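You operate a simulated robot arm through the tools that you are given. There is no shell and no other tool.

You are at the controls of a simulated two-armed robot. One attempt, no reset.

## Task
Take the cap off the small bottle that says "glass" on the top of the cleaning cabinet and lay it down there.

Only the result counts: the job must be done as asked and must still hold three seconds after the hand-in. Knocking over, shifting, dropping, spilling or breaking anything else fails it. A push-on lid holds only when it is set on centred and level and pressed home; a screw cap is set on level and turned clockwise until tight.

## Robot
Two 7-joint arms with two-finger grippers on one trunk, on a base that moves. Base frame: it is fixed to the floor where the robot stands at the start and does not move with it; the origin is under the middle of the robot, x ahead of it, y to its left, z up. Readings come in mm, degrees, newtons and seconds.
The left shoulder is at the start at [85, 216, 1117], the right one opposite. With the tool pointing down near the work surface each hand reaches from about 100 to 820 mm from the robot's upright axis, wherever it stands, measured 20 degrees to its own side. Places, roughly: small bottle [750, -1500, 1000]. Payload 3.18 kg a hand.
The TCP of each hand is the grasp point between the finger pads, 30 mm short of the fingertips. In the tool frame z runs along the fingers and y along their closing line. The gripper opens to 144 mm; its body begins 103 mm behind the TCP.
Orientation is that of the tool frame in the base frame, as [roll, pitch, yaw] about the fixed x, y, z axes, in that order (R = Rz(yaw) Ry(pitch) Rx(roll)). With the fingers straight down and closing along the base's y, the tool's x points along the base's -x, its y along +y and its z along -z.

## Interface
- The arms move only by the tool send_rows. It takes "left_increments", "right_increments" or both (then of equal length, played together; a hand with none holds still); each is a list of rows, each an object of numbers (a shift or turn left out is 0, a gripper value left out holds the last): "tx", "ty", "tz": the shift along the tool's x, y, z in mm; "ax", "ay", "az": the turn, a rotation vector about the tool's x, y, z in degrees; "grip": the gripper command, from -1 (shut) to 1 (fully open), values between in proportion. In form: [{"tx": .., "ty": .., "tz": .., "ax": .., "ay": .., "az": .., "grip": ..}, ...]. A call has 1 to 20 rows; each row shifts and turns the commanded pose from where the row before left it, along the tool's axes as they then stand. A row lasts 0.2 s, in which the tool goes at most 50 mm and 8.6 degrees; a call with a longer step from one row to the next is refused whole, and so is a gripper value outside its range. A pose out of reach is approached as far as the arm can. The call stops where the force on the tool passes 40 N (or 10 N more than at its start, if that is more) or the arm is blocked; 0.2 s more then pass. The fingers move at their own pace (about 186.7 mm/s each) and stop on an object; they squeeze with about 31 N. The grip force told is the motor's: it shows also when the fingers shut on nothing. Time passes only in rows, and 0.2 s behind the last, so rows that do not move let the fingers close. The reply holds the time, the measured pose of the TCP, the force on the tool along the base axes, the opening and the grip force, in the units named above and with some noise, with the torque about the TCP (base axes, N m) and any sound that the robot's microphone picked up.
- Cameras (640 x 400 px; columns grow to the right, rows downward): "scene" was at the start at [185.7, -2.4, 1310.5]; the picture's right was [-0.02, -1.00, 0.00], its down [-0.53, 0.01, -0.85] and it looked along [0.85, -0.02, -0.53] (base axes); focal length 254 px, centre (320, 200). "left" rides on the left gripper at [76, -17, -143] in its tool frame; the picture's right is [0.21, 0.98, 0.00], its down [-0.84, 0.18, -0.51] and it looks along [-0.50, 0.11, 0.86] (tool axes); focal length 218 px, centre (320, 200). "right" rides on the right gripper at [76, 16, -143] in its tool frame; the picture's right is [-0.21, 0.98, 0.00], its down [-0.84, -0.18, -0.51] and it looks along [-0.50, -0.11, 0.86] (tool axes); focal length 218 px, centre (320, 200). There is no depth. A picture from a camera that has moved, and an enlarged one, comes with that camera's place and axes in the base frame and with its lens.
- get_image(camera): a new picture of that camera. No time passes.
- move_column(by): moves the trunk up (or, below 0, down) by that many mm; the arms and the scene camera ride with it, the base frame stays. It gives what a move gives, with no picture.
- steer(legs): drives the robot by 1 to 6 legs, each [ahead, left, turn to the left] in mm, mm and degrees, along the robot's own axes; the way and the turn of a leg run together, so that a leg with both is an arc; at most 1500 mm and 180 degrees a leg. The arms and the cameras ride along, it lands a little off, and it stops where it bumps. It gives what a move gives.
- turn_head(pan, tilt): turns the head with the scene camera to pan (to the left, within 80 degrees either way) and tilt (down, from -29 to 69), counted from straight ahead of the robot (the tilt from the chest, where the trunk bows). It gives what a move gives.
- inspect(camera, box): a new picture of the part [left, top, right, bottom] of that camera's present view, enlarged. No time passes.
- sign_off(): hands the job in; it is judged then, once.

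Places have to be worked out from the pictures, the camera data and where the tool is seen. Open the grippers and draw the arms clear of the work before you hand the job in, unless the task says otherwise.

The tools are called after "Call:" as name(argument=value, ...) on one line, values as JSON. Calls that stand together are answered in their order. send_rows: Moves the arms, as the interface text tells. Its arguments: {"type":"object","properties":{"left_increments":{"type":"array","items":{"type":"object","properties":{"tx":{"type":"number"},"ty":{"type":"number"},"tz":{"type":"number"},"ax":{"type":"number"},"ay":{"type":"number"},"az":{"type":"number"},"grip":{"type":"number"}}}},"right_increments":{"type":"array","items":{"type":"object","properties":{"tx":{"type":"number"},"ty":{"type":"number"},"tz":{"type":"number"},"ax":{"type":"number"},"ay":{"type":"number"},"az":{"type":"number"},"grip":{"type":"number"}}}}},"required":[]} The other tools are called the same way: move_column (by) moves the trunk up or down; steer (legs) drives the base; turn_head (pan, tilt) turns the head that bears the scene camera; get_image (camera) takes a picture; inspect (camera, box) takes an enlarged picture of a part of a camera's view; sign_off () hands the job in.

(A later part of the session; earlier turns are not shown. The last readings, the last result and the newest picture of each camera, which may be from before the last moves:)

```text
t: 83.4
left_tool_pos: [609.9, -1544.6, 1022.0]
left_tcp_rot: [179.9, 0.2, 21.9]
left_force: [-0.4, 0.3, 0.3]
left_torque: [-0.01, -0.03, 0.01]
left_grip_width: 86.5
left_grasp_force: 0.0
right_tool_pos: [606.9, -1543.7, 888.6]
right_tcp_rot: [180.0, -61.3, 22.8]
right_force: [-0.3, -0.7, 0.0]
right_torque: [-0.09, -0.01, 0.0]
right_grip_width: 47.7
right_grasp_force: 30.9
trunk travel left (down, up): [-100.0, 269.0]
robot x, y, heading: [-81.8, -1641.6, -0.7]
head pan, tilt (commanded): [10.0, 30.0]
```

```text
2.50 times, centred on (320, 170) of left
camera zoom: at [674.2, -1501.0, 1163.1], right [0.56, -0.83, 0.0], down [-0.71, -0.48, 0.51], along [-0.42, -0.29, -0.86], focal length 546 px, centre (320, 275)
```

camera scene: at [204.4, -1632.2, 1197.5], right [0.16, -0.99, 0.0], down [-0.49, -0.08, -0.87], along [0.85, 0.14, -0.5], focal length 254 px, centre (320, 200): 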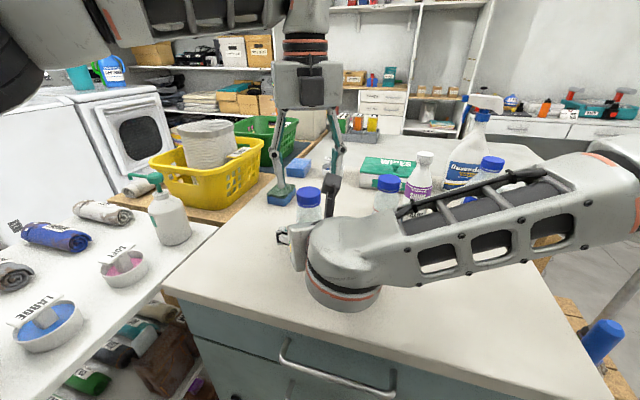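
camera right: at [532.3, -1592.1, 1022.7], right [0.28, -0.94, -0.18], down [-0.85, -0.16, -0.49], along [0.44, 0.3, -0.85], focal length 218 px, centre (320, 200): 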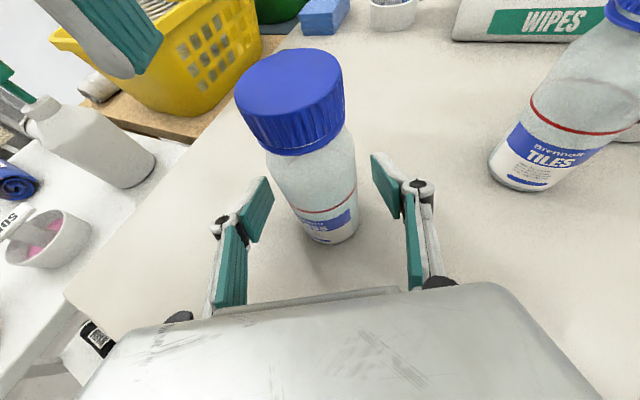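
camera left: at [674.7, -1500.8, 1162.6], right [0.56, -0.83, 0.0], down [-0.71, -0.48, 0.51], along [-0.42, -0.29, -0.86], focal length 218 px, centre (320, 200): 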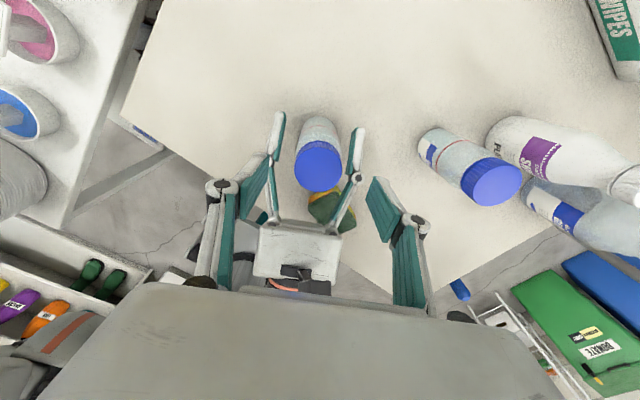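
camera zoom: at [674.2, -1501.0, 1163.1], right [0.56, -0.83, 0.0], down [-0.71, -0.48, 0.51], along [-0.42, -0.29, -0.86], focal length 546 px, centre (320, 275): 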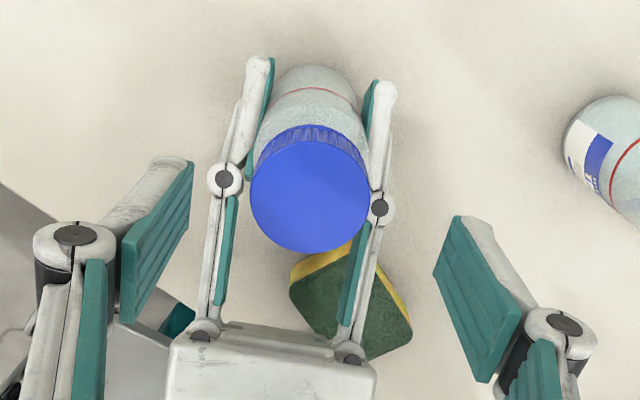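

The bottle body is held (47.7 mm, 31 N) and is upright; the cap is now about 4 mm off the left hand's axis. I correct that and lower the left hand to TCP z≈987 so the fingertips reach the lower rim of the cap.

Call:
send_rows(left_increments=[{"tx": -0.9, "ty": -4.2}, {"tz": 11.5}, {"tz": 11.5}, {"tz": 11.5}])

Call:
get_image(camera="left")

Call:
get_image(camera="right")

Call:
inspect(camera="scene", box=[240, 120, 400, 280])

```text
t: 84.4
left_tool_pos: [606.6, -1540.8, 985.6]
left_tcp_rot: [179.8, 0.2, 21.9]
left_force: [0.2, -0.3, 0.5]
left_torque: [0.0, 0.01, -0.01]
left_grip_width: 86.3
left_grasp_force: 0.1
right_tool_pos: [606.3, -1543.5, 889.7]
right_tcp_rot: [179.9, -61.4, 22.7]
right_force: [0.5, 1.0, 0.2]
right_torque: [0.01, -0.05, 0.03]
right_grip_width: 47.8
right_grasp_force: 31.1
trunk travel left (down, up): [-100.0, 269.0]
robot x, y, heading: [-86.4, -1645.2, -0.9]
head pan, tilt (commanded): [10.0, 30.0]
```

```text
taken
camera left: at [671.6, -1497.1, 1128.5], right [0.56, -0.83, 0.0], down [-0.71, -0.48, 0.51], along [-0.42, -0.29, -0.86], focal length 218 px, centre (320, 200)
```

left: 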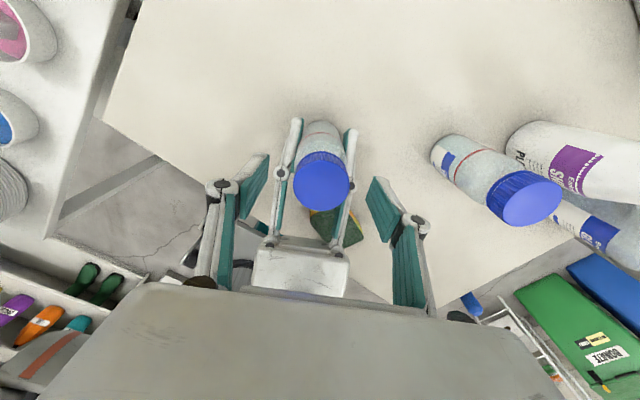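

```text
taken
camera right: at [531.8, -1592.2, 1023.2], right [0.28, -0.94, -0.18], down [-0.85, -0.16, -0.5], along [0.44, 0.3, -0.85], focal length 218 px, centre (320, 200)
```

right: 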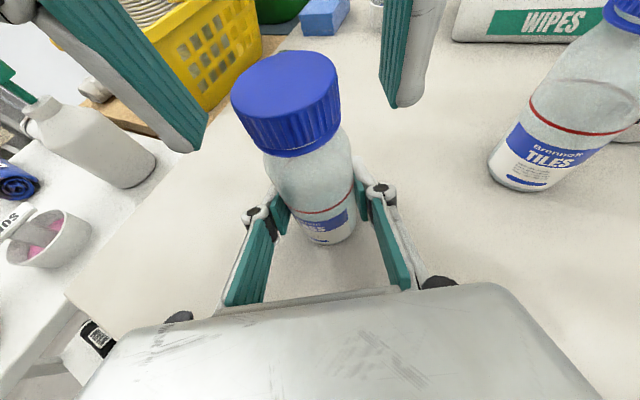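

```text
2.50 times, centred on (320, 200) of scene
camera zoom: at [204.0, -1632.2, 1197.6], right [0.16, -0.99, 0.0], down [-0.49, -0.08, -0.87], along [0.85, 0.14, -0.5], focal length 634 px, centre (320, 200)
```

zoom: 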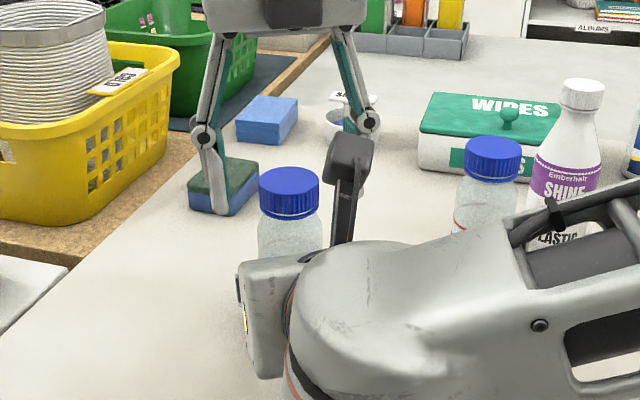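

The left fingers straddle the cap and it is centred. I narrow the opening to 60 mm, then pre-rotate clockwise by 30° so I have room for a counter-clockwise stroke.

Call:
send_rows(left_increments=[{"grip": -0.167}, {}, {"az": 7.5}, {"az": 7.5}, {"az": 7.5}, {"az": 7.5}])

Call:
inspect(camera="left", box=[220, 100, 420, 300])

Call:
get_image(camera="right")

```text
t: 85.8
left_tool_pos: [607.9, -1542.3, 986.7]
left_tcp_rot: [179.8, 0.1, -8.2]
left_force: [1.3, 0.4, -0.5]
left_torque: [0.01, 0.01, 0.0]
left_grip_width: 60.2
left_grasp_force: 0.2
right_tool_pos: [605.3, -1544.0, 889.7]
right_tcp_rot: [180.0, -61.3, 22.9]
right_force: [-0.3, 0.2, 0.5]
right_torque: [-0.01, -0.03, 0.02]
right_grip_width: 47.9
right_grasp_force: 30.4
trunk travel left (down, up): [-100.0, 269.0]
robot x, y, heading: [-87.1, -1646.5, -0.9]
head pan, tilt (commanded): [10.0, 30.0]
```

```text
2.00 times, centred on (320, 200) of left
camera zoom: at [685.1, -1535.9, 1129.2], right [0.07, -1.0, 0.0], down [-0.86, -0.06, 0.51], along [-0.51, -0.04, -0.86], focal length 436 px, centre (320, 200)
```

zoom: 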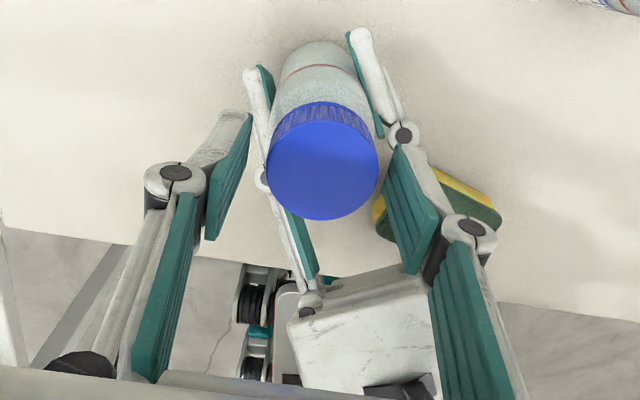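

```text
taken
camera right: at [531.7, -1592.3, 1023.3], right [0.28, -0.94, -0.18], down [-0.85, -0.16, -0.5], along [0.44, 0.3, -0.85], focal length 218 px, centre (320, 200)
```

right: 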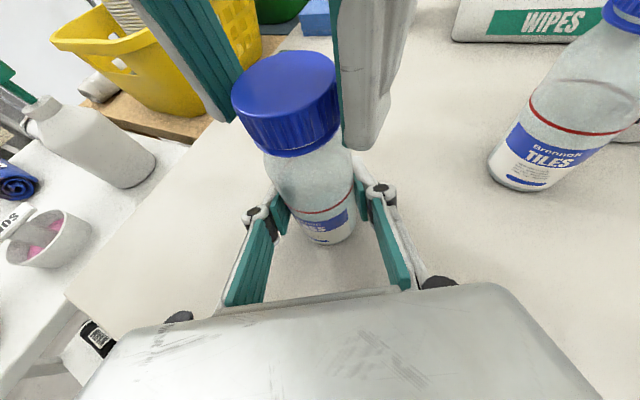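

The cap is centred between the left pads and the fingertips are about level with its lower rim. I raise the left hand 3 mm for margin and close gently on the cap.

Call:
send_rows(left_increments=[{"tz": -3}, {"grip": -0.28}, {"grip": -0.34}, {"grip": -0.4}, {"grip": -0.6}, {"grip": -1}, {}])

Call:
inspect(camera="left", box=[220, 100, 420, 300])

Call:
get_image(camera="right")

```text
t: 87.4
left_tool_pos: [606.5, -1541.3, 990.2]
left_tcp_rot: [179.8, 0.1, -8.1]
left_force: [-1.7, -5.5, 1.2]
left_torque: [-0.3, -0.02, 0.12]
left_grip_width: 44.8
left_grasp_force: 30.6
right_tool_pos: [605.9, -1541.4, 890.4]
right_tcp_rot: [179.9, -61.3, 22.9]
right_force: [2.2, 5.1, 0.8]
right_torque: [-0.41, 0.14, -0.08]
right_grip_width: 47.6
right_grasp_force: 30.9
trunk travel left (down, up): [-100.0, 269.0]
robot x, y, heading: [-83.8, -1649.0, -0.9]
head pan, tilt (commanded): [10.0, 30.0]
```

```text
2.00 times, centred on (320, 200) of left
camera zoom: at [685.1, -1536.0, 1132.1], right [0.07, -1.0, 0.0], down [-0.86, -0.06, 0.51], along [-0.51, -0.04, -0.86], focal length 436 px, centre (320, 200)
```

zoom: 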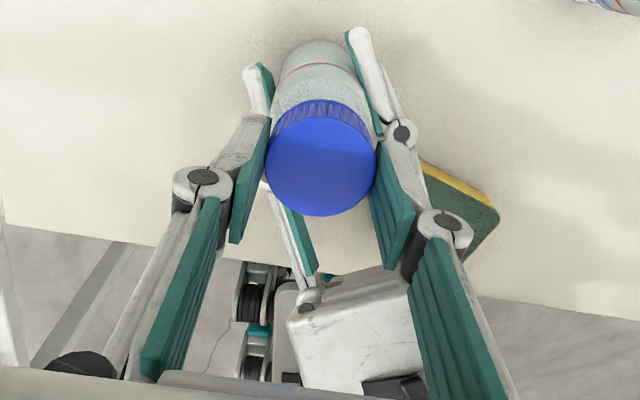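

```text
taken
camera right: at [531.6, -1592.1, 1023.2], right [0.29, -0.94, -0.18], down [-0.85, -0.16, -0.5], along [0.44, 0.3, -0.85], focal length 218 px, centre (320, 200)
```

right: 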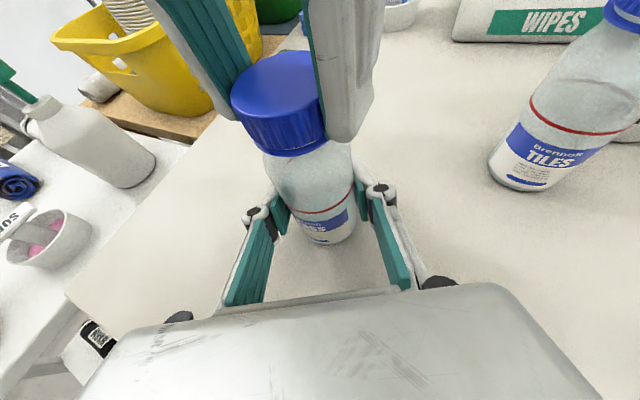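

The cap is gripped (44.8 mm) with only ~5 N of side load. Now I turn it counter-clockwise in small steps while the right hand holds the body.

Call:
send_rows(left_increments=[{"az": -4}, {"az": -4}, {"az": -4}, {"az": -4}, {"az": -4}])

Call:
get_image(camera="right")

```text
t: 88.6
left_tool_pos: [607.8, -1540.3, 988.6]
left_tcp_rot: [179.9, 0.0, 12.0]
left_force: [6.3, -1.6, 1.4]
left_torque: [-0.1, -0.25, 0.03]
left_grip_width: 44.7
left_grasp_force: 31.4
right_tool_pos: [605.2, -1541.9, 887.8]
right_tcp_rot: [179.8, -61.3, 22.9]
right_force: [-6.3, 2.5, 0.0]
right_torque: [0.0, -0.51, -0.01]
right_grip_width: 45.8
right_grasp_force: 31.4
trunk travel left (down, up): [-100.0, 269.0]
robot x, y, heading: [-86.0, -1639.5, -0.6]
head pan, tilt (commanded): [10.0, 30.0]
```

```text
taken
camera right: at [531.5, -1592.1, 1023.2], right [0.29, -0.94, -0.18], down [-0.85, -0.16, -0.5], along [0.44, 0.3, -0.85], focal length 218 px, centre (320, 200)
```

right: 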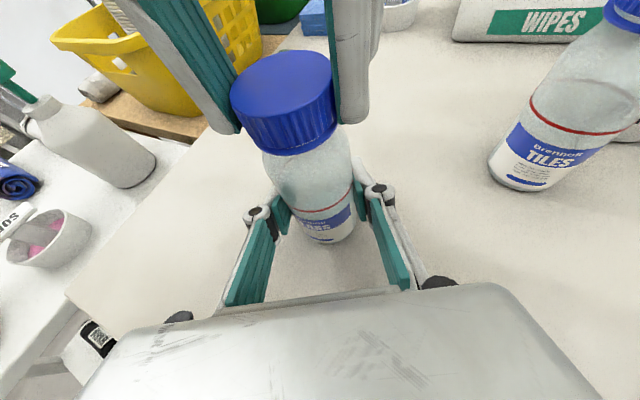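

Torque is low; I zoom to check whether the cap is turning on the bottle or the whole bottle is turning in the right grip.

Call:
inspect(camera="right", box=[220, 40, 420, 260])

Call:
inspect(camera="left", box=[220, 100, 420, 300])

```text
1.82 times, centred on (320, 150) of right
camera zoom: at [531.5, -1592.1, 1023.2], right [0.29, -0.94, -0.18], down [-0.85, -0.16, -0.5], along [0.44, 0.3, -0.85], focal length 397 px, centre (320, 291)
```

zoom: 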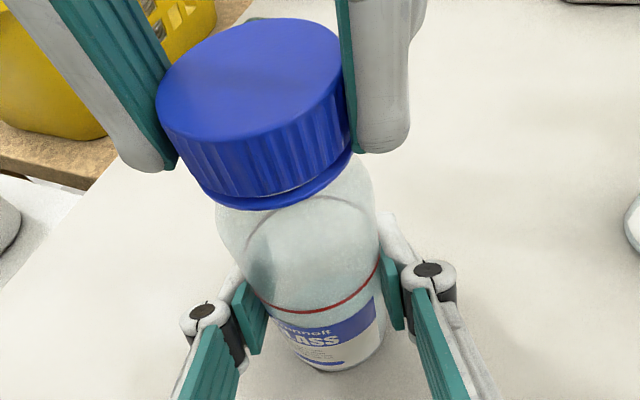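

```text
2.00 times, centred on (320, 200) of left
camera zoom: at [678.5, -1508.8, 1132.1], right [0.41, -0.91, 0.0], down [-0.79, -0.35, 0.51], along [-0.46, -0.21, -0.86], focal length 436 px, centre (320, 200)
```

zoom: 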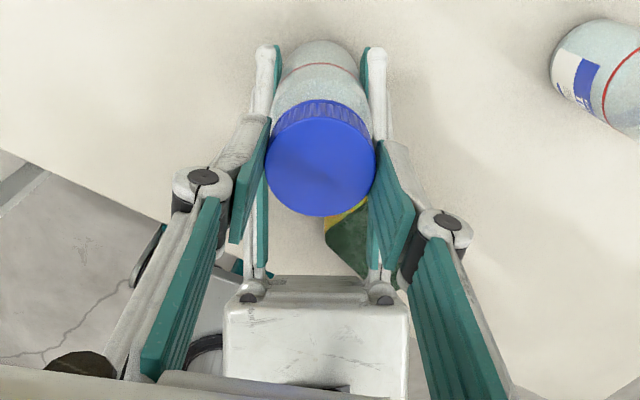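

The label shifted only a few degrees while the cap hand turned 20°, so the cap is mostly turning. I continue the counter-clockwise stroke to about yaw 48° and compare.

Call:
send_rows(left_increments=[{"az": -4}, {"az": -4}, {"az": -4}, {"az": -4}, {"az": -4}, {"az": -4}, {"az": -4}, {"az": -4}, {"az": -4}])

Call:
inspect(camera="right", box=[220, 40, 420, 260])

Call:
inspect(camera="left", box=[220, 100, 420, 300])

```text
t: 90.6
left_tool_pos: [606.7, -1540.6, 990.0]
left_tcp_rot: [179.9, 0.2, 48.1]
left_force: [5.2, -0.3, 2.1]
left_torque: [0.01, -0.24, 0.02]
left_grip_width: 44.6
left_grasp_force: 30.4
right_tool_pos: [607.0, -1542.7, 888.7]
right_tcp_rot: [179.8, -61.3, 22.7]
right_force: [-6.6, 0.6, -0.3]
right_torque: [0.08, -0.23, -0.04]
right_grip_width: 45.8
right_grasp_force: 31.4
trunk travel left (down, up): [-100.0, 269.0]
robot x, y, heading: [-81.1, -1641.6, -0.7]
head pan, tilt (commanded): [10.0, 30.0]
```

```text
1.82 times, centred on (320, 150) of right
camera zoom: at [531.6, -1592.2, 1023.2], right [0.28, -0.94, -0.18], down [-0.85, -0.16, -0.5], along [0.44, 0.3, -0.85], focal length 397 px, centre (320, 291)
```

zoom: 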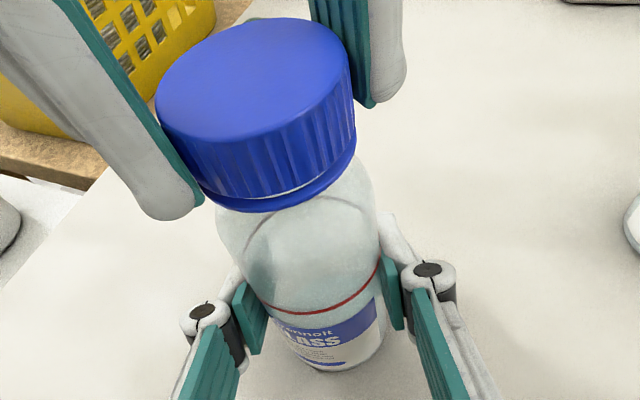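

```text
2.00 times, centred on (320, 200) of left
camera zoom: at [645.9, -1473.4, 1132.1], right [0.87, -0.5, 0.0], down [-0.43, -0.74, 0.51], along [-0.25, -0.44, -0.86], focal length 436 px, centre (320, 200)
```

zoom: 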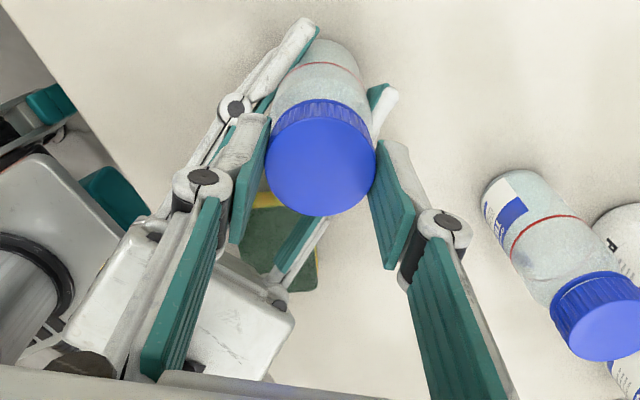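

The label no longer moves, so the cap is turning relative to the bottle, and the upward force is growing slightly as the thread rises. I continue the stroke to yaw ≈72° with a slight rise.

Call:
send_rows(left_increments=[{"az": -4, "tz": -0.1}, {"az": -4, "tz": -0.1}, {"az": -4, "tz": -0.1}, {"az": -4, "tz": -0.1}, {"az": -4, "tz": -0.1}, {"az": -4, "tz": -0.1}])

Call:
inspect(camera="right", box=[220, 40, 420, 260])

```text
t: 92.0
left_tool_pos: [606.7, -1541.5, 989.7]
left_tcp_rot: [179.9, 0.2, 72.0]
left_force: [5.1, 0.7, 3.6]
left_torque: [0.02, -0.19, 0.0]
left_grip_width: 44.9
left_grasp_force: 31.2
right_tool_pos: [606.7, -1541.3, 890.1]
right_tcp_rot: [179.8, -61.3, 22.8]
right_force: [-5.7, 0.2, -1.1]
right_torque: [0.14, -0.22, -0.02]
right_grip_width: 45.8
right_grasp_force: 31.3
trunk travel left (down, up): [-100.0, 269.0]
robot x, y, heading: [-83.4, -1643.1, -0.6]
head pan, tilt (commanded): [10.0, 30.0]
```

```text
1.82 times, centred on (320, 150) of right
camera zoom: at [531.6, -1592.3, 1023.3], right [0.28, -0.94, -0.18], down [-0.85, -0.16, -0.5], along [0.44, 0.3, -0.85], focal length 397 px, centre (320, 291)
```

zoom: 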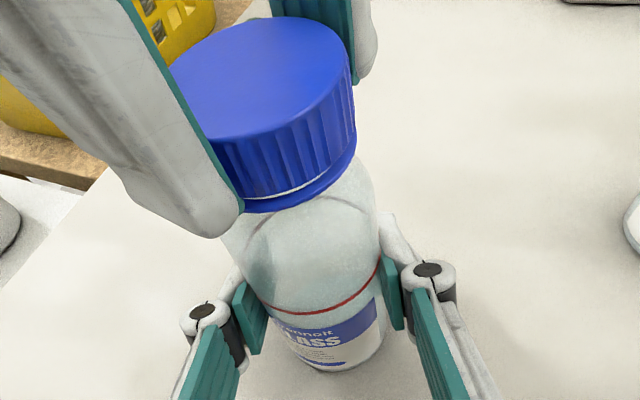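

The force z is rising and a white gap shows under the cap skirt, so it is unscrewing. I open the left fingers to 60 mm, rotate back clockwise 100°, and re-grip for another stroke.

Call:
send_rows(left_increments=[{"grip": -0.167}, {}, {"tz": -1}, {"az": 7.7}, {"az": 7.7}, {"az": 7.7}, {"az": 7.7}, {"az": 7.7}, {"az": 7.7}, {"az": 7.7}, {"az": 7.7}, {"az": 7.7}, {"az": 7.7}, {"az": 7.7}, {"az": 7.7}, {"az": 7.6}])

Call:
inspect(camera="left", box=[220, 100, 420, 300])

Call:
inspect(camera="right", box=[220, 40, 420, 260])

```text
t: 95.4
left_tool_pos: [605.8, -1542.3, 990.5]
left_tcp_rot: [179.8, 0.0, -28.3]
left_force: [-0.6, 0.0, -0.4]
left_torque: [0.01, 0.01, -0.04]
left_grip_width: 60.3
left_grasp_force: 0.1
right_tool_pos: [606.8, -1543.3, 888.1]
right_tcp_rot: [179.8, -61.4, 22.9]
right_force: [0.9, 0.2, 1.0]
right_torque: [0.01, 0.03, -0.01]
right_grip_width: 45.7
right_grasp_force: 30.3
trunk travel left (down, up): [-100.0, 269.0]
robot x, y, heading: [-83.5, -1642.6, -0.9]
head pan, tilt (commanded): [10.0, 30.0]
```

```text
2.00 times, centred on (320, 200) of left
camera zoom: at [681.9, -1562.6, 1133.4], right [-0.28, -0.96, 0.0], down [-0.83, 0.24, 0.51], along [-0.49, 0.14, -0.86], focal length 436 px, centre (320, 200)
```

zoom: 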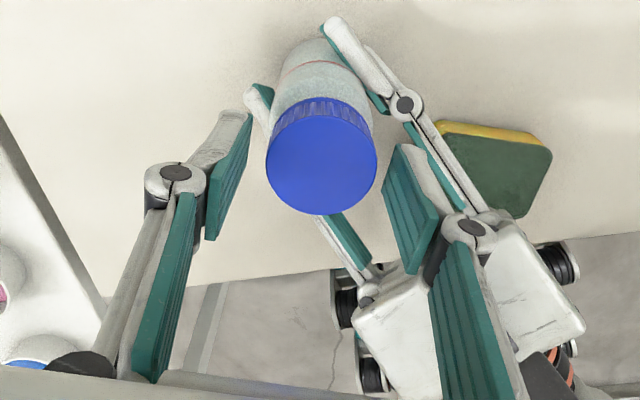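

```text
1.82 times, centred on (320, 150) of right
camera zoom: at [531.8, -1592.3, 1023.2], right [0.28, -0.94, -0.18], down [-0.85, -0.16, -0.5], along [0.44, 0.3, -0.85], focal length 397 px, centre (320, 291)
```

zoom: 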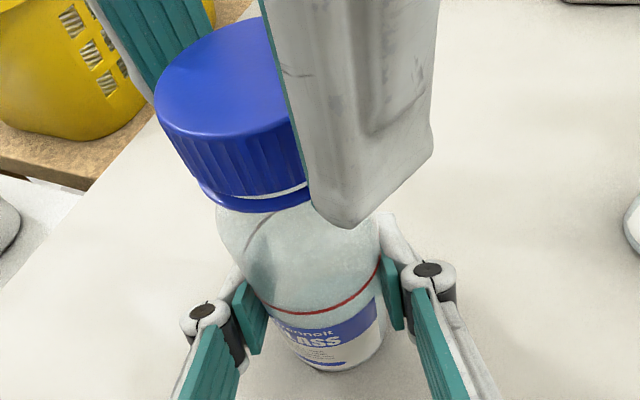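

Still centred. I close on the cap again.

Call:
send_rows(left_increments=[{"grip": -0.28}, {"grip": -0.34}, {"grip": -0.4}, {"grip": -0.6}, {"grip": -1}, {}])

Call:
send_rows(left_increments=[{"az": -5, "tz": -0.06}, {"az": -5, "tz": -0.06}, {"az": -5, "tz": -0.06}, {"az": -5, "tz": -0.06}, {"az": -5, "tz": -0.06}, {"az": -5, "tz": -0.06}, {"az": -5, "tz": -0.06}, {"az": -5, "tz": -0.06}, {"az": -5, "tz": -0.06}, {"az": -5, "tz": -0.06}, {"az": -5, "tz": -0.06}, {"az": -5, "tz": -0.06}, {"az": -5, "tz": -0.06}, {"az": -5, "tz": -0.06}, {"az": -5, "tz": -0.06}, {"az": -5, "tz": -0.06}, {"az": -5, "tz": -0.06}, {"az": -5, "tz": -0.06}, {"az": -5, "tz": -0.06}, {"az": -5, "tz": -0.06}])

Call:
inspect(camera="right", box=[220, 40, 420, 260])

```text
t: 96.8
left_tool_pos: [606.0, -1540.6, 991.5]
left_tcp_rot: [179.8, 0.1, -28.1]
left_force: [-2.1, -3.2, 0.5]
left_torque: [-0.07, 0.08, -0.02]
left_grip_width: 44.4
left_grasp_force: 31.0
right_tool_pos: [607.4, -1542.1, 889.1]
right_tcp_rot: [179.9, -61.2, 22.8]
right_force: [3.4, 2.6, 0.6]
right_torque: [-0.2, 0.22, 0.0]
right_grip_width: 45.6
right_grasp_force: 30.7
trunk travel left (down, up): [-100.0, 269.0]
robot x, y, heading: [-85.3, -1641.2, -0.7]
head pan, tilt (commanded): [10.0, 30.0]
```

```text
t: 101.0
left_tool_pos: [606.3, -1540.9, 992.4]
left_tcp_rot: [180.0, 0.2, 72.0]
left_force: [0.0, -6.6, -2.1]
left_torque: [-0.35, 0.04, -0.02]
left_grip_width: 44.1
left_grasp_force: 31.4
right_tool_pos: [605.8, -1541.3, 890.1]
right_tcp_rot: [179.9, -61.2, 22.9]
right_force: [0.8, 6.9, 1.7]
right_torque: [-0.32, 0.06, 0.0]
right_grip_width: 45.7
right_grasp_force: 30.4
trunk travel left (down, up): [-100.0, 269.0]
robot x, y, heading: [-83.7, -1646.7, -0.7]
head pan, tilt (commanded): [10.0, 30.0]
```

```text
1.82 times, centred on (320, 150) of right
camera zoom: at [531.7, -1592.0, 1023.2], right [0.29, -0.94, -0.18], down [-0.85, -0.16, -0.5], along [0.44, 0.3, -0.85], focal length 397 px, centre (320, 291)
```

zoom: 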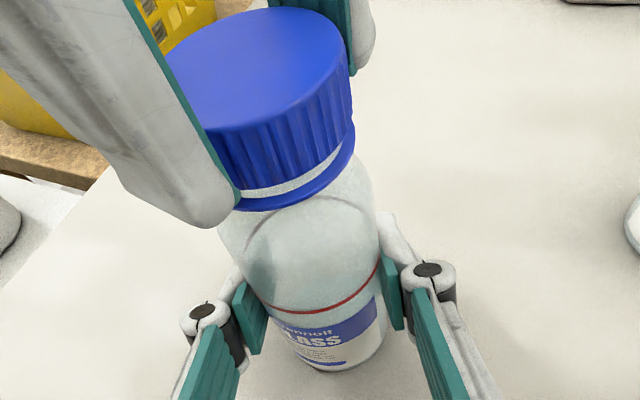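

The cap has clearly risen off the ring after ~180° of turning. I re-grip and do another 100° stroke.

Call:
send_rows(left_increments=[{"grip": -0.167}, {}, {"az": 7.7}, {"az": 7.7}, {"az": 7.7}, {"az": 7.7}, {"az": 7.7}, {"az": 7.7}, {"az": 7.7}, {"az": 7.7}, {"az": 7.7}, {"az": 7.7}, {"az": 7.7}, {"az": 7.7}, {"az": 7.6}])

Call:
inspect(camera="left", box=[220, 100, 420, 300])

Call:
inspect(camera="right", box=[220, 40, 420, 260])

```text
t: 104.2
left_tool_pos: [605.9, -1542.0, 992.2]
left_tcp_rot: [179.8, 0.0, -28.4]
left_force: [0.2, -0.1, -0.9]
left_torque: [0.02, -0.03, 0.03]
left_grip_width: 59.9
left_grasp_force: 0.1
right_tool_pos: [606.2, -1543.9, 888.7]
right_tcp_rot: [179.9, -61.4, 22.8]
right_force: [0.6, -1.2, 0.9]
right_torque: [0.01, 0.01, -0.01]
right_grip_width: 45.7
right_grasp_force: 30.8
trunk travel left (down, up): [-100.0, 269.0]
robot x, y, heading: [-85.8, -1644.5, -0.6]
head pan, tilt (commanded): [10.0, 30.0]
```

```text
2.00 times, centred on (320, 200) of left
camera zoom: at [681.8, -1562.6, 1135.3], right [-0.28, -0.96, 0.0], down [-0.83, 0.24, 0.51], along [-0.49, 0.14, -0.86], focal length 436 px, centre (320, 200)
```

zoom: 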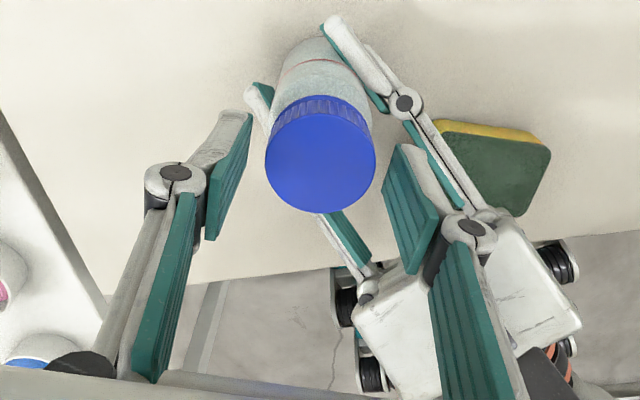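

```text
1.82 times, centred on (320, 150) of right
camera zoom: at [531.8, -1592.3, 1023.2], right [0.28, -0.94, -0.18], down [-0.85, -0.16, -0.5], along [0.44, 0.3, -0.85], focal length 397 px, centre (320, 291)
```

zoom: 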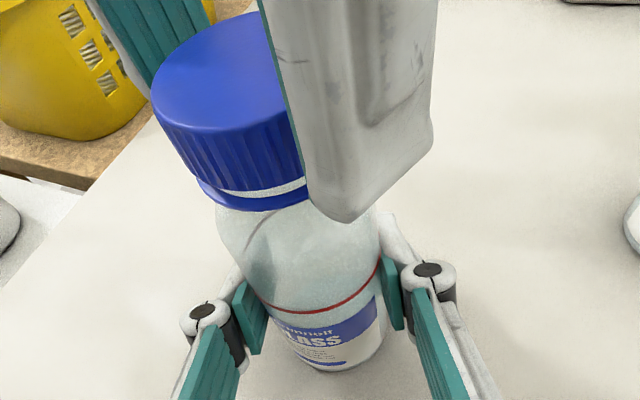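

The cap stays raised when released, so the thread is backing out. I grip again and turn another 100°, rising slightly.

Call:
send_rows(left_increments=[{"grip": -0.28}, {"grip": -0.34}, {"grip": -0.4}, {"grip": -0.6}, {"grip": -1}, {}])

Call:
send_rows(left_increments=[{"az": -5, "tz": -0.05}, {"az": -5, "tz": -0.05}, {"az": -5, "tz": -0.05}, {"az": -5, "tz": -0.05}, {"az": -5, "tz": -0.05}, {"az": -5, "tz": -0.05}, {"az": -5, "tz": -0.05}, {"az": -5, "tz": -0.05}, {"az": -5, "tz": -0.05}, {"az": -5, "tz": -0.05}, {"az": -5, "tz": -0.05}, {"az": -5, "tz": -0.05}, {"az": -5, "tz": -0.05}, {"az": -5, "tz": -0.05}, {"az": -5, "tz": -0.05}, {"az": -5, "tz": -0.05}, {"az": -5, "tz": -0.05}, {"az": -5, "tz": -0.05}, {"az": -5, "tz": -0.05}, {"az": -5, "tz": -0.05}])

Call:
inspect(camera="right", box=[220, 40, 420, 260])

```text
t: 105.6
left_tool_pos: [607.1, -1542.1, 992.3]
left_tcp_rot: [179.8, 0.0, -28.2]
left_force: [0.5, 0.0, 0.1]
left_torque: [-0.02, -0.02, -0.03]
left_grip_width: 42.5
left_grasp_force: 30.9
right_tool_pos: [606.5, -1543.5, 889.1]
right_tcp_rot: [179.9, -61.3, 22.8]
right_force: [0.3, -0.1, 0.3]
right_torque: [-0.05, -0.02, 0.0]
right_grip_width: 45.5
right_grasp_force: 31.0
trunk travel left (down, up): [-100.0, 269.0]
robot x, y, heading: [-84.8, -1644.9, -0.5]
head pan, tilt (commanded): [10.0, 30.0]
```

```text
t: 109.8
left_tool_pos: [607.5, -1542.8, 995.0]
left_tcp_rot: [179.9, 0.0, 72.1]
left_force: [1.0, 0.0, 0.5]
left_torque: [0.02, 0.0, 0.03]
left_grip_width: 42.1
left_grasp_force: 31.5
right_tool_pos: [605.5, -1543.7, 888.7]
right_tcp_rot: [179.8, -61.3, 22.7]
right_force: [0.9, 0.0, 1.2]
right_torque: [0.06, 0.03, -0.01]
right_grip_width: 45.9
right_grasp_force: 30.8
trunk travel left (down, up): [-100.0, 269.0]
robot x, y, heading: [-84.1, -1642.8, -0.9]
head pan, tilt (commanded): [10.0, 30.0]
```

```text
1.82 times, centred on (320, 150) of right
camera zoom: at [531.7, -1592.6, 1023.2], right [0.28, -0.94, -0.18], down [-0.85, -0.16, -0.49], along [0.44, 0.3, -0.85], focal length 397 px, centre (320, 291)
```

zoom: 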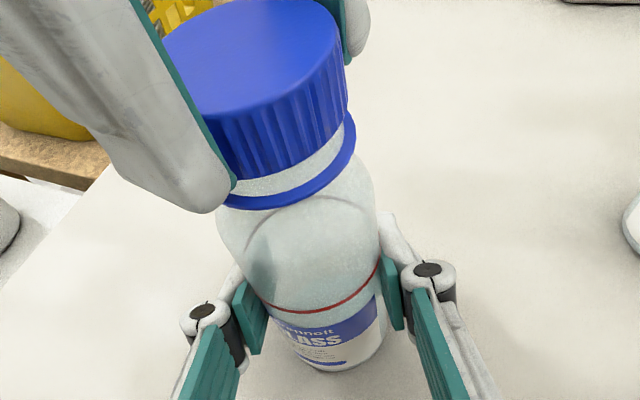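

Forces on both hands are now near zero, suggesting the thread has released. I lift the left hand gently by a few millimetres and check.

Call:
send_rows(left_increments=[{"tz": -2}, {"tz": -2}, {"tz": -2}, {"tz": -2}])

Call:
inspect(camera="right", box=[220, 40, 420, 260])

```text
t: 110.8
left_tool_pos: [606.8, -1540.1, 1002.7]
left_tcp_rot: [-179.9, 0.2, 71.9]
left_force: [0.7, 1.0, 0.2]
left_torque: [0.03, -0.03, 0.02]
left_grip_width: 42.3
left_grasp_force: 30.8
right_tool_pos: [606.8, -1543.2, 888.4]
right_tcp_rot: [179.8, -61.3, 22.8]
right_force: [-0.2, -0.7, 0.9]
right_torque: [0.04, 0.01, -0.01]
right_grip_width: 45.6
right_grasp_force: 31.1
trunk travel left (down, up): [-100.0, 269.0]
robot x, y, heading: [-82.4, -1639.2, -0.3]
head pan, tilt (commanded): [10.0, 30.0]
```

```text
1.82 times, centred on (320, 150) of right
camera zoom: at [531.8, -1592.4, 1023.1], right [0.28, -0.94, -0.18], down [-0.85, -0.16, -0.5], along [0.44, 0.3, -0.85], focal length 397 px, centre (320, 291)
```

zoom: 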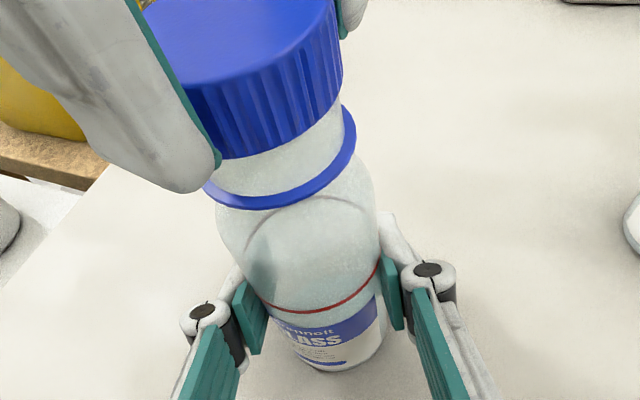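

The cap lifts freely with no force. I raise it another 45 mm to clear the neck fully.

Call:
send_rows(left_increments=[{"tz": -5}, {"tz": -8}, {"tz": -10}, {"tz": -11}, {"tz": -11}])

Call:
get_image(camera="right")

Call:
get_image(camera="left")

Call:
get_image(camera="scene")

```text
t: 112.0
left_tool_pos: [606.7, -1540.6, 1048.6]
left_tcp_rot: [-179.8, 0.2, 71.9]
left_force: [0.0, -0.5, -1.6]
left_torque: [0.01, 0.01, 0.02]
left_grip_width: 42.6
left_grasp_force: 31.1
right_tool_pos: [605.4, -1542.9, 889.1]
right_tcp_rot: [179.9, -61.3, 22.8]
right_force: [-0.5, -0.8, 0.7]
right_torque: [0.04, -0.02, 0.01]
right_grip_width: 46.1
right_grasp_force: 30.9
trunk travel left (down, up): [-100.0, 269.0]
robot x, y, heading: [-85.0, -1644.5, -0.7]
head pan, tilt (commanded): [10.0, 30.0]
```

```text
taken
camera right: at [531.6, -1592.3, 1023.1], right [0.28, -0.94, -0.18], down [-0.85, -0.16, -0.5], along [0.44, 0.3, -0.85], focal length 218 px, centre (320, 200)
```

right: 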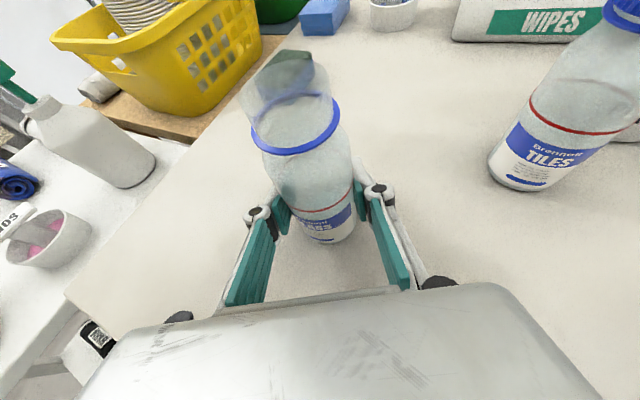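

```text
taken
camera left: at [615.0, -1462.6, 1190.6], right [0.99, -0.11, 0.0], down [-0.09, -0.86, 0.51], along [-0.06, -0.51, -0.86], focal length 218 px, centre (320, 200)
```

left: 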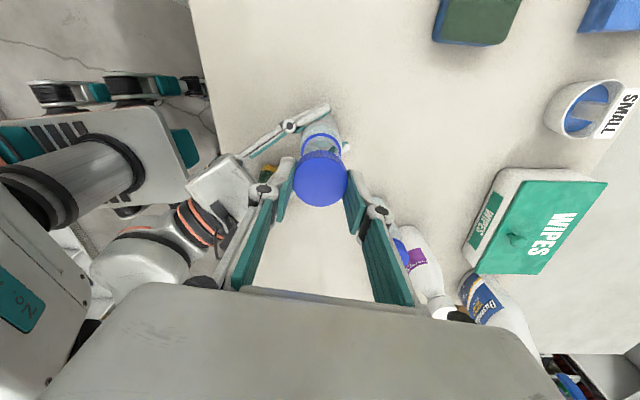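

```text
taken
camera scene: at [203.9, -1632.3, 1197.7], right [0.16, -0.99, 0.0], down [-0.49, -0.08, -0.87], along [0.85, 0.14, -0.5], focal length 254 px, centre (320, 200)
```

scene: 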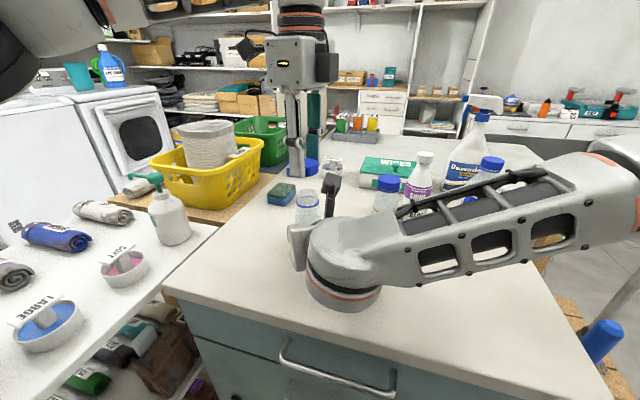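

The cap is off and held by the left hand; the bottle stands open in the right grip. I'll release the bottle with the right hand first, opening slowly.

Call:
send_rows(right_increments=[{"grip": -0.33}, {"grip": -0.28}, {"grip": -0.2}, {"grip": -0.1}, {"grip": 0.05}, {"grip": 0.2}, {}])

Call:
get_image(camera="right")

Call:
get_image(camera="left")

```text
t: 113.6
left_tool_pos: [605.9, -1541.2, 1048.1]
left_tcp_rot: [-179.9, 0.2, 71.9]
left_force: [0.1, 0.1, -0.3]
left_torque: [-0.02, 0.02, -0.01]
left_grip_width: 42.1
left_grasp_force: 30.8
right_tool_pos: [606.6, -1542.8, 888.9]
right_tcp_rot: [179.9, -61.3, 22.9]
right_force: [0.0, -0.2, -0.9]
right_torque: [0.02, 0.04, -0.02]
right_grip_width: 86.3
right_grasp_force: 0.0
trunk travel left (down, up): [-100.0, 269.0]
robot x, y, heading: [-82.8, -1643.2, -0.6]
head pan, tilt (commanded): [10.0, 30.0]
```

```text
taken
camera right: at [531.8, -1592.3, 1023.1], right [0.28, -0.94, -0.18], down [-0.85, -0.16, -0.5], along [0.44, 0.3, -0.85], focal length 218 px, centre (320, 200)
```

right: 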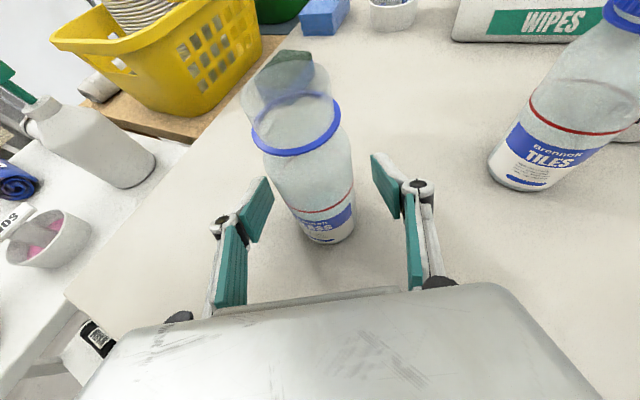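

```text
taken
camera left: at [615.2, -1462.4, 1190.5], right [0.99, -0.11, 0.0], down [-0.09, -0.86, 0.51], along [-0.06, -0.51, -0.86], focal length 218 px, centre (320, 200)
```

left: 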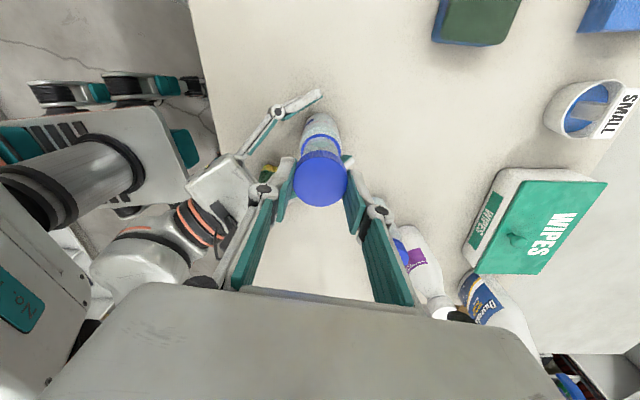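

The bottle stands upright on its own. I retreat the right hand back along its approach line.

Call:
send_rows(right_increments=[{"tz": -15}, {"tz": -20}, {"tz": -25}, {"tz": -25}, {"tz": -25}])

Call:
get_image(camera="right")

Call:
get_image(camera="scene")

```text
t: 114.8
left_tool_pos: [605.6, -1540.3, 1046.4]
left_tcp_rot: [-180.0, 0.2, 71.9]
left_force: [-0.4, 0.1, -0.2]
left_torque: [-0.03, 0.01, 0.0]
left_grip_width: 42.1
left_grasp_force: 31.1
right_tool_pos: [517.0, -1579.6, 942.1]
right_tcp_rot: [179.8, -61.2, 22.8]
right_force: [0.1, -0.3, 0.0]
right_torque: [0.01, 0.01, 0.0]
right_grip_width: 86.6
right_grasp_force: 0.1
trunk travel left (down, up): [-100.0, 269.0]
robot x, y, heading: [-84.5, -1644.6, -0.7]
head pan, tilt (commanded): [10.0, 30.0]
```

```text
taken
camera right: at [442.7, -1628.8, 1076.6], right [0.28, -0.94, -0.18], down [-0.85, -0.16, -0.5], along [0.44, 0.3, -0.85], focal length 218 px, centre (320, 200)
```

right: 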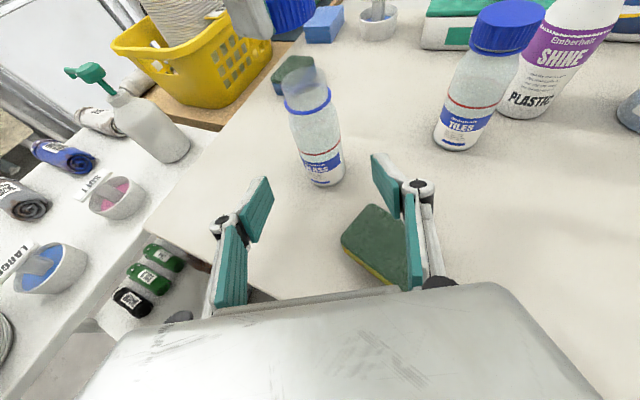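

```text
taken
camera scene: at [203.7, -1632.4, 1197.8], right [0.16, -0.99, 0.0], down [-0.49, -0.08, -0.87], along [0.85, 0.14, -0.5], focal length 254 px, centre (320, 200)
```

scene: 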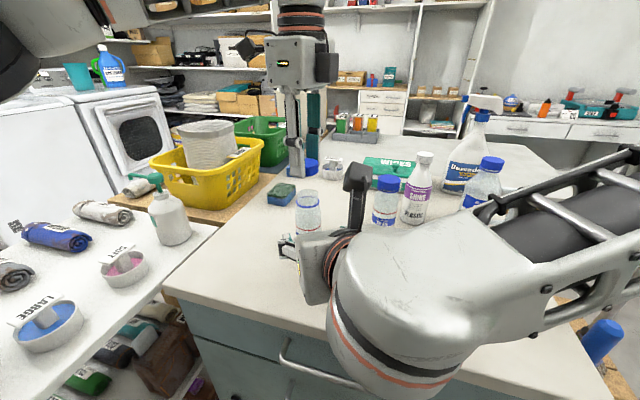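

Bottle undisturbed. I raise the right hand and move it further right, out of the way.

Call:
send_rows(right_increments=[{"tx": 14, "ty": 14, "tz": -12}, {"tx": 17.5, "ty": 16, "tz": -12}, {"tx": 17.5, "ty": 16, "tz": -12}, {"tx": 17.5, "ty": 16, "tz": -12}, {"tx": 17.5, "ty": 16, "tz": -12}])

Call:
get_image(camera="scene")

```text
t: 116.0
left_tool_pos: [605.9, -1541.1, 1048.5]
left_tcp_rot: [179.9, 0.2, 71.9]
left_force: [-0.2, 0.5, 0.3]
left_torque: [0.06, -0.01, 0.01]
left_grip_width: 42.5
left_grasp_force: 30.8
right_tool_pos: [535.7, -1657.4, 1044.3]
right_tcp_rot: [179.8, -61.3, 22.8]
right_force: [-0.3, -0.6, 0.3]
right_torque: [0.02, 0.0, 0.01]
right_grip_width: 86.3
right_grasp_force: 0.1
trunk travel left (down, up): [-100.0, 269.0]
robot x, y, heading: [-84.9, -1645.4, -0.7]
head pan, tilt (commanded): [10.0, 30.0]
```

```text
taken
camera scene: at [203.8, -1632.6, 1197.8], right [0.16, -0.99, 0.0], down [-0.49, -0.08, -0.87], along [0.85, 0.14, -0.5], focal length 254 px, centre (320, 200)
```

scene: 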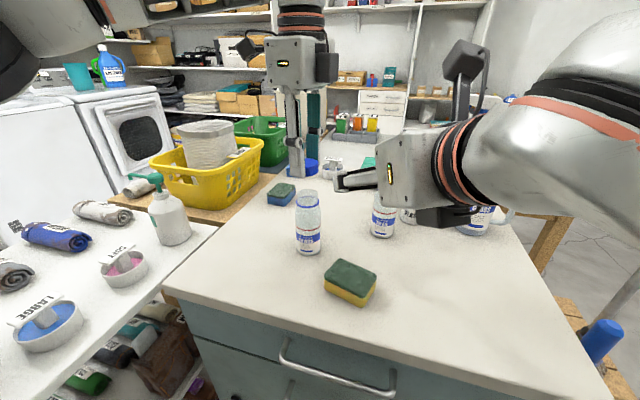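

The bottle stands clear and undisturbed. I raise the trunk 130 mm and shift the base 60 mm right so the left arm will stay clear of the bin while laying the cap down on the free left part of the cabinet top.

Call:
move_column(by=130)

Call:
steer(legs=[[0, -60, 0]])

Call:
turn_head(pan=15, tilt=40)

Call:
get_image(camera="scene")

Call:
get_image(camera="left")

```text
t: 117.6
left_tool_pos: [611.9, -1523.8, 1188.5]
left_tcp_rot: [179.0, 2.4, 73.3]
left_force: [0.8, -0.2, -0.8]
left_torque: [-0.01, 0.02, 0.0]
left_grip_width: 42.3
left_grasp_force: 30.4
right_tool_pos: [538.4, -1656.0, 1171.2]
right_tcp_rot: [179.9, -61.1, 22.8]
right_force: [0.4, -0.5, -0.9]
right_torque: [0.0, 0.04, 0.01]
right_grip_width: 86.4
right_grasp_force: 0.1
trunk travel left (down, up): [-230.0, 139.0]
robot x, y, heading: [-82.8, -1642.7, -0.7]
head pan, tilt (commanded): [10.0, 30.0]
```

```text
t: 118.8
left_tool_pos: [611.6, -1583.1, 1181.5]
left_tcp_rot: [179.6, 1.8, 73.5]
left_force: [-0.1, -0.8, -0.1]
left_torque: [0.02, -0.03, -0.02]
left_grip_width: 42.1
left_grasp_force: 31.3
right_tool_pos: [536.0, -1716.3, 1174.0]
right_tcp_rot: [179.9, -61.4, 22.7]
right_force: [0.4, -0.2, -0.2]
right_torque: [0.03, -0.01, -0.02]
right_grip_width: 86.2
right_grasp_force: 0.0
trunk travel left (down, up): [-230.0, 139.0]
robot x, y, heading: [-84.6, -1703.3, -0.9]
head pan, tilt (commanded): [10.0, 30.0]
```

```text
t: 119.5
left_tool_pos: [613.3, -1576.5, 1181.9]
left_tcp_rot: [179.5, 2.0, 74.0]
left_force: [-0.5, -0.8, 0.2]
left_torque: [-0.03, 0.03, 0.02]
left_grip_width: 42.2
left_grasp_force: 31.3
right_tool_pos: [536.3, -1715.9, 1174.5]
right_tcp_rot: [179.8, -61.3, 22.9]
right_force: [0.0, 0.2, 0.5]
right_torque: [0.03, 0.03, -0.01]
right_grip_width: 86.3
right_grasp_force: 0.1
trunk travel left (down, up): [-230.0, 139.0]
robot x, y, heading: [-87.3, -1703.2, -0.4]
head pan, tilt (commanded): [15.0, 40.0]
```

```text
taken
camera scene: at [71.3, -1683.5, 1329.9], right [0.25, -0.97, 0.0], down [-0.62, -0.16, -0.77], along [0.74, 0.19, -0.64], focal length 254 px, centre (320, 200)
```

scene: 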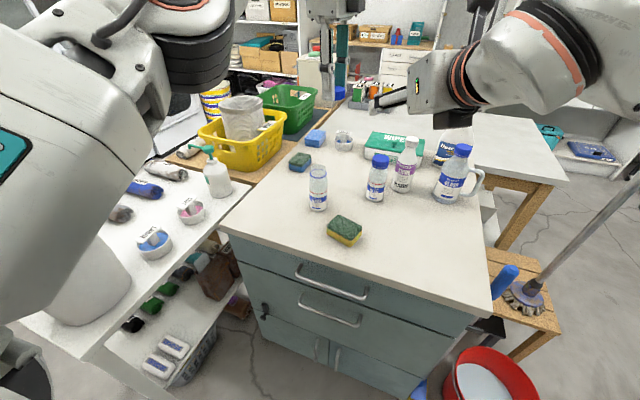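

```text
taken
camera left: at [618.3, -1493.2, 1322.3], right [1.0, -0.07, 0.0], down [-0.06, -0.84, 0.54], along [-0.04, -0.54, -0.84], focal length 218 px, centre (320, 200)
```

left: 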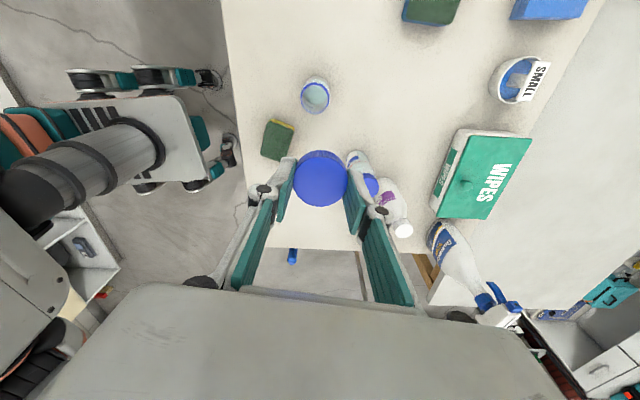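

The bottle is still in place. The left hand holds the cap at about (613,-1577,1182). I move it left and down toward (595,-1435,1100), passing well above the bottle.

Call:
send_rows(left_increments=[{"tx": 26, "ty": -11.5, "tz": 16.4}, {"tx": 26, "ty": -11.5, "tz": 16.4}, {"tx": 26, "ty": -11.5, "tz": 16.4}, {"tx": 26, "ty": -11.5, "tz": 16.4}, {"tx": 26, "ty": -11.5, "tz": 16.4}, {}])

Call:
get_image(camera="scene")

Call:
get_image(camera="left")

```text
t: 120.9
left_tool_pos: [593.4, -1442.8, 1096.8]
left_tcp_rot: [179.5, 1.7, 73.5]
left_force: [0.3, -0.1, 0.8]
left_torque: [0.04, -0.01, -0.01]
left_grip_width: 42.5
left_grasp_force: 31.1
right_tool_pos: [536.8, -1716.8, 1173.7]
right_tcp_rot: [179.9, -61.4, 22.7]
right_force: [1.9, -0.5, 0.5]
right_torque: [0.02, -0.02, 0.01]
right_grip_width: 86.4
right_grasp_force: 0.1
trunk travel left (down, up): [-230.0, 139.0]
robot x, y, heading: [-85.3, -1706.4, -0.9]
head pan, tilt (commanded): [15.0, 40.0]
```

```text
taken
camera scene: at [71.3, -1684.5, 1329.9], right [0.25, -0.97, 0.0], down [-0.62, -0.16, -0.77], along [0.74, 0.19, -0.64], focal length 254 px, centre (320, 200)
```

scene: 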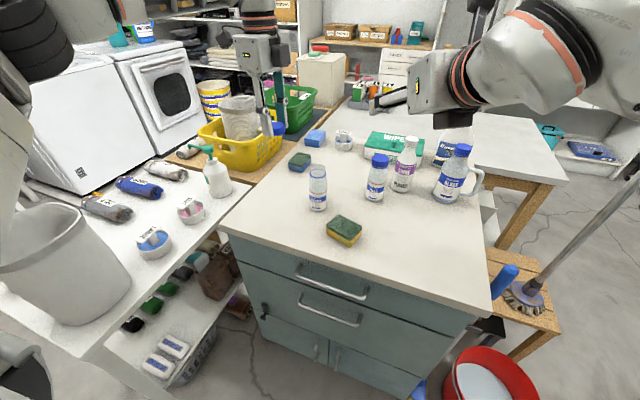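

```text
taken
camera left: at [599.4, -1360.7, 1237.4], right [1.0, -0.08, 0.0], down [-0.07, -0.84, 0.53], along [-0.04, -0.53, -0.85], focal length 218 px, centre (320, 200)
```

left: 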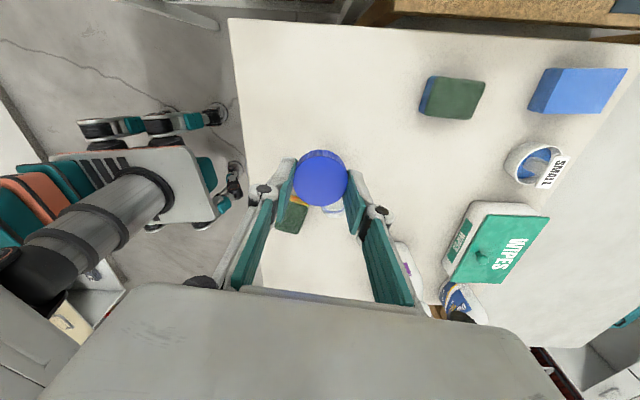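

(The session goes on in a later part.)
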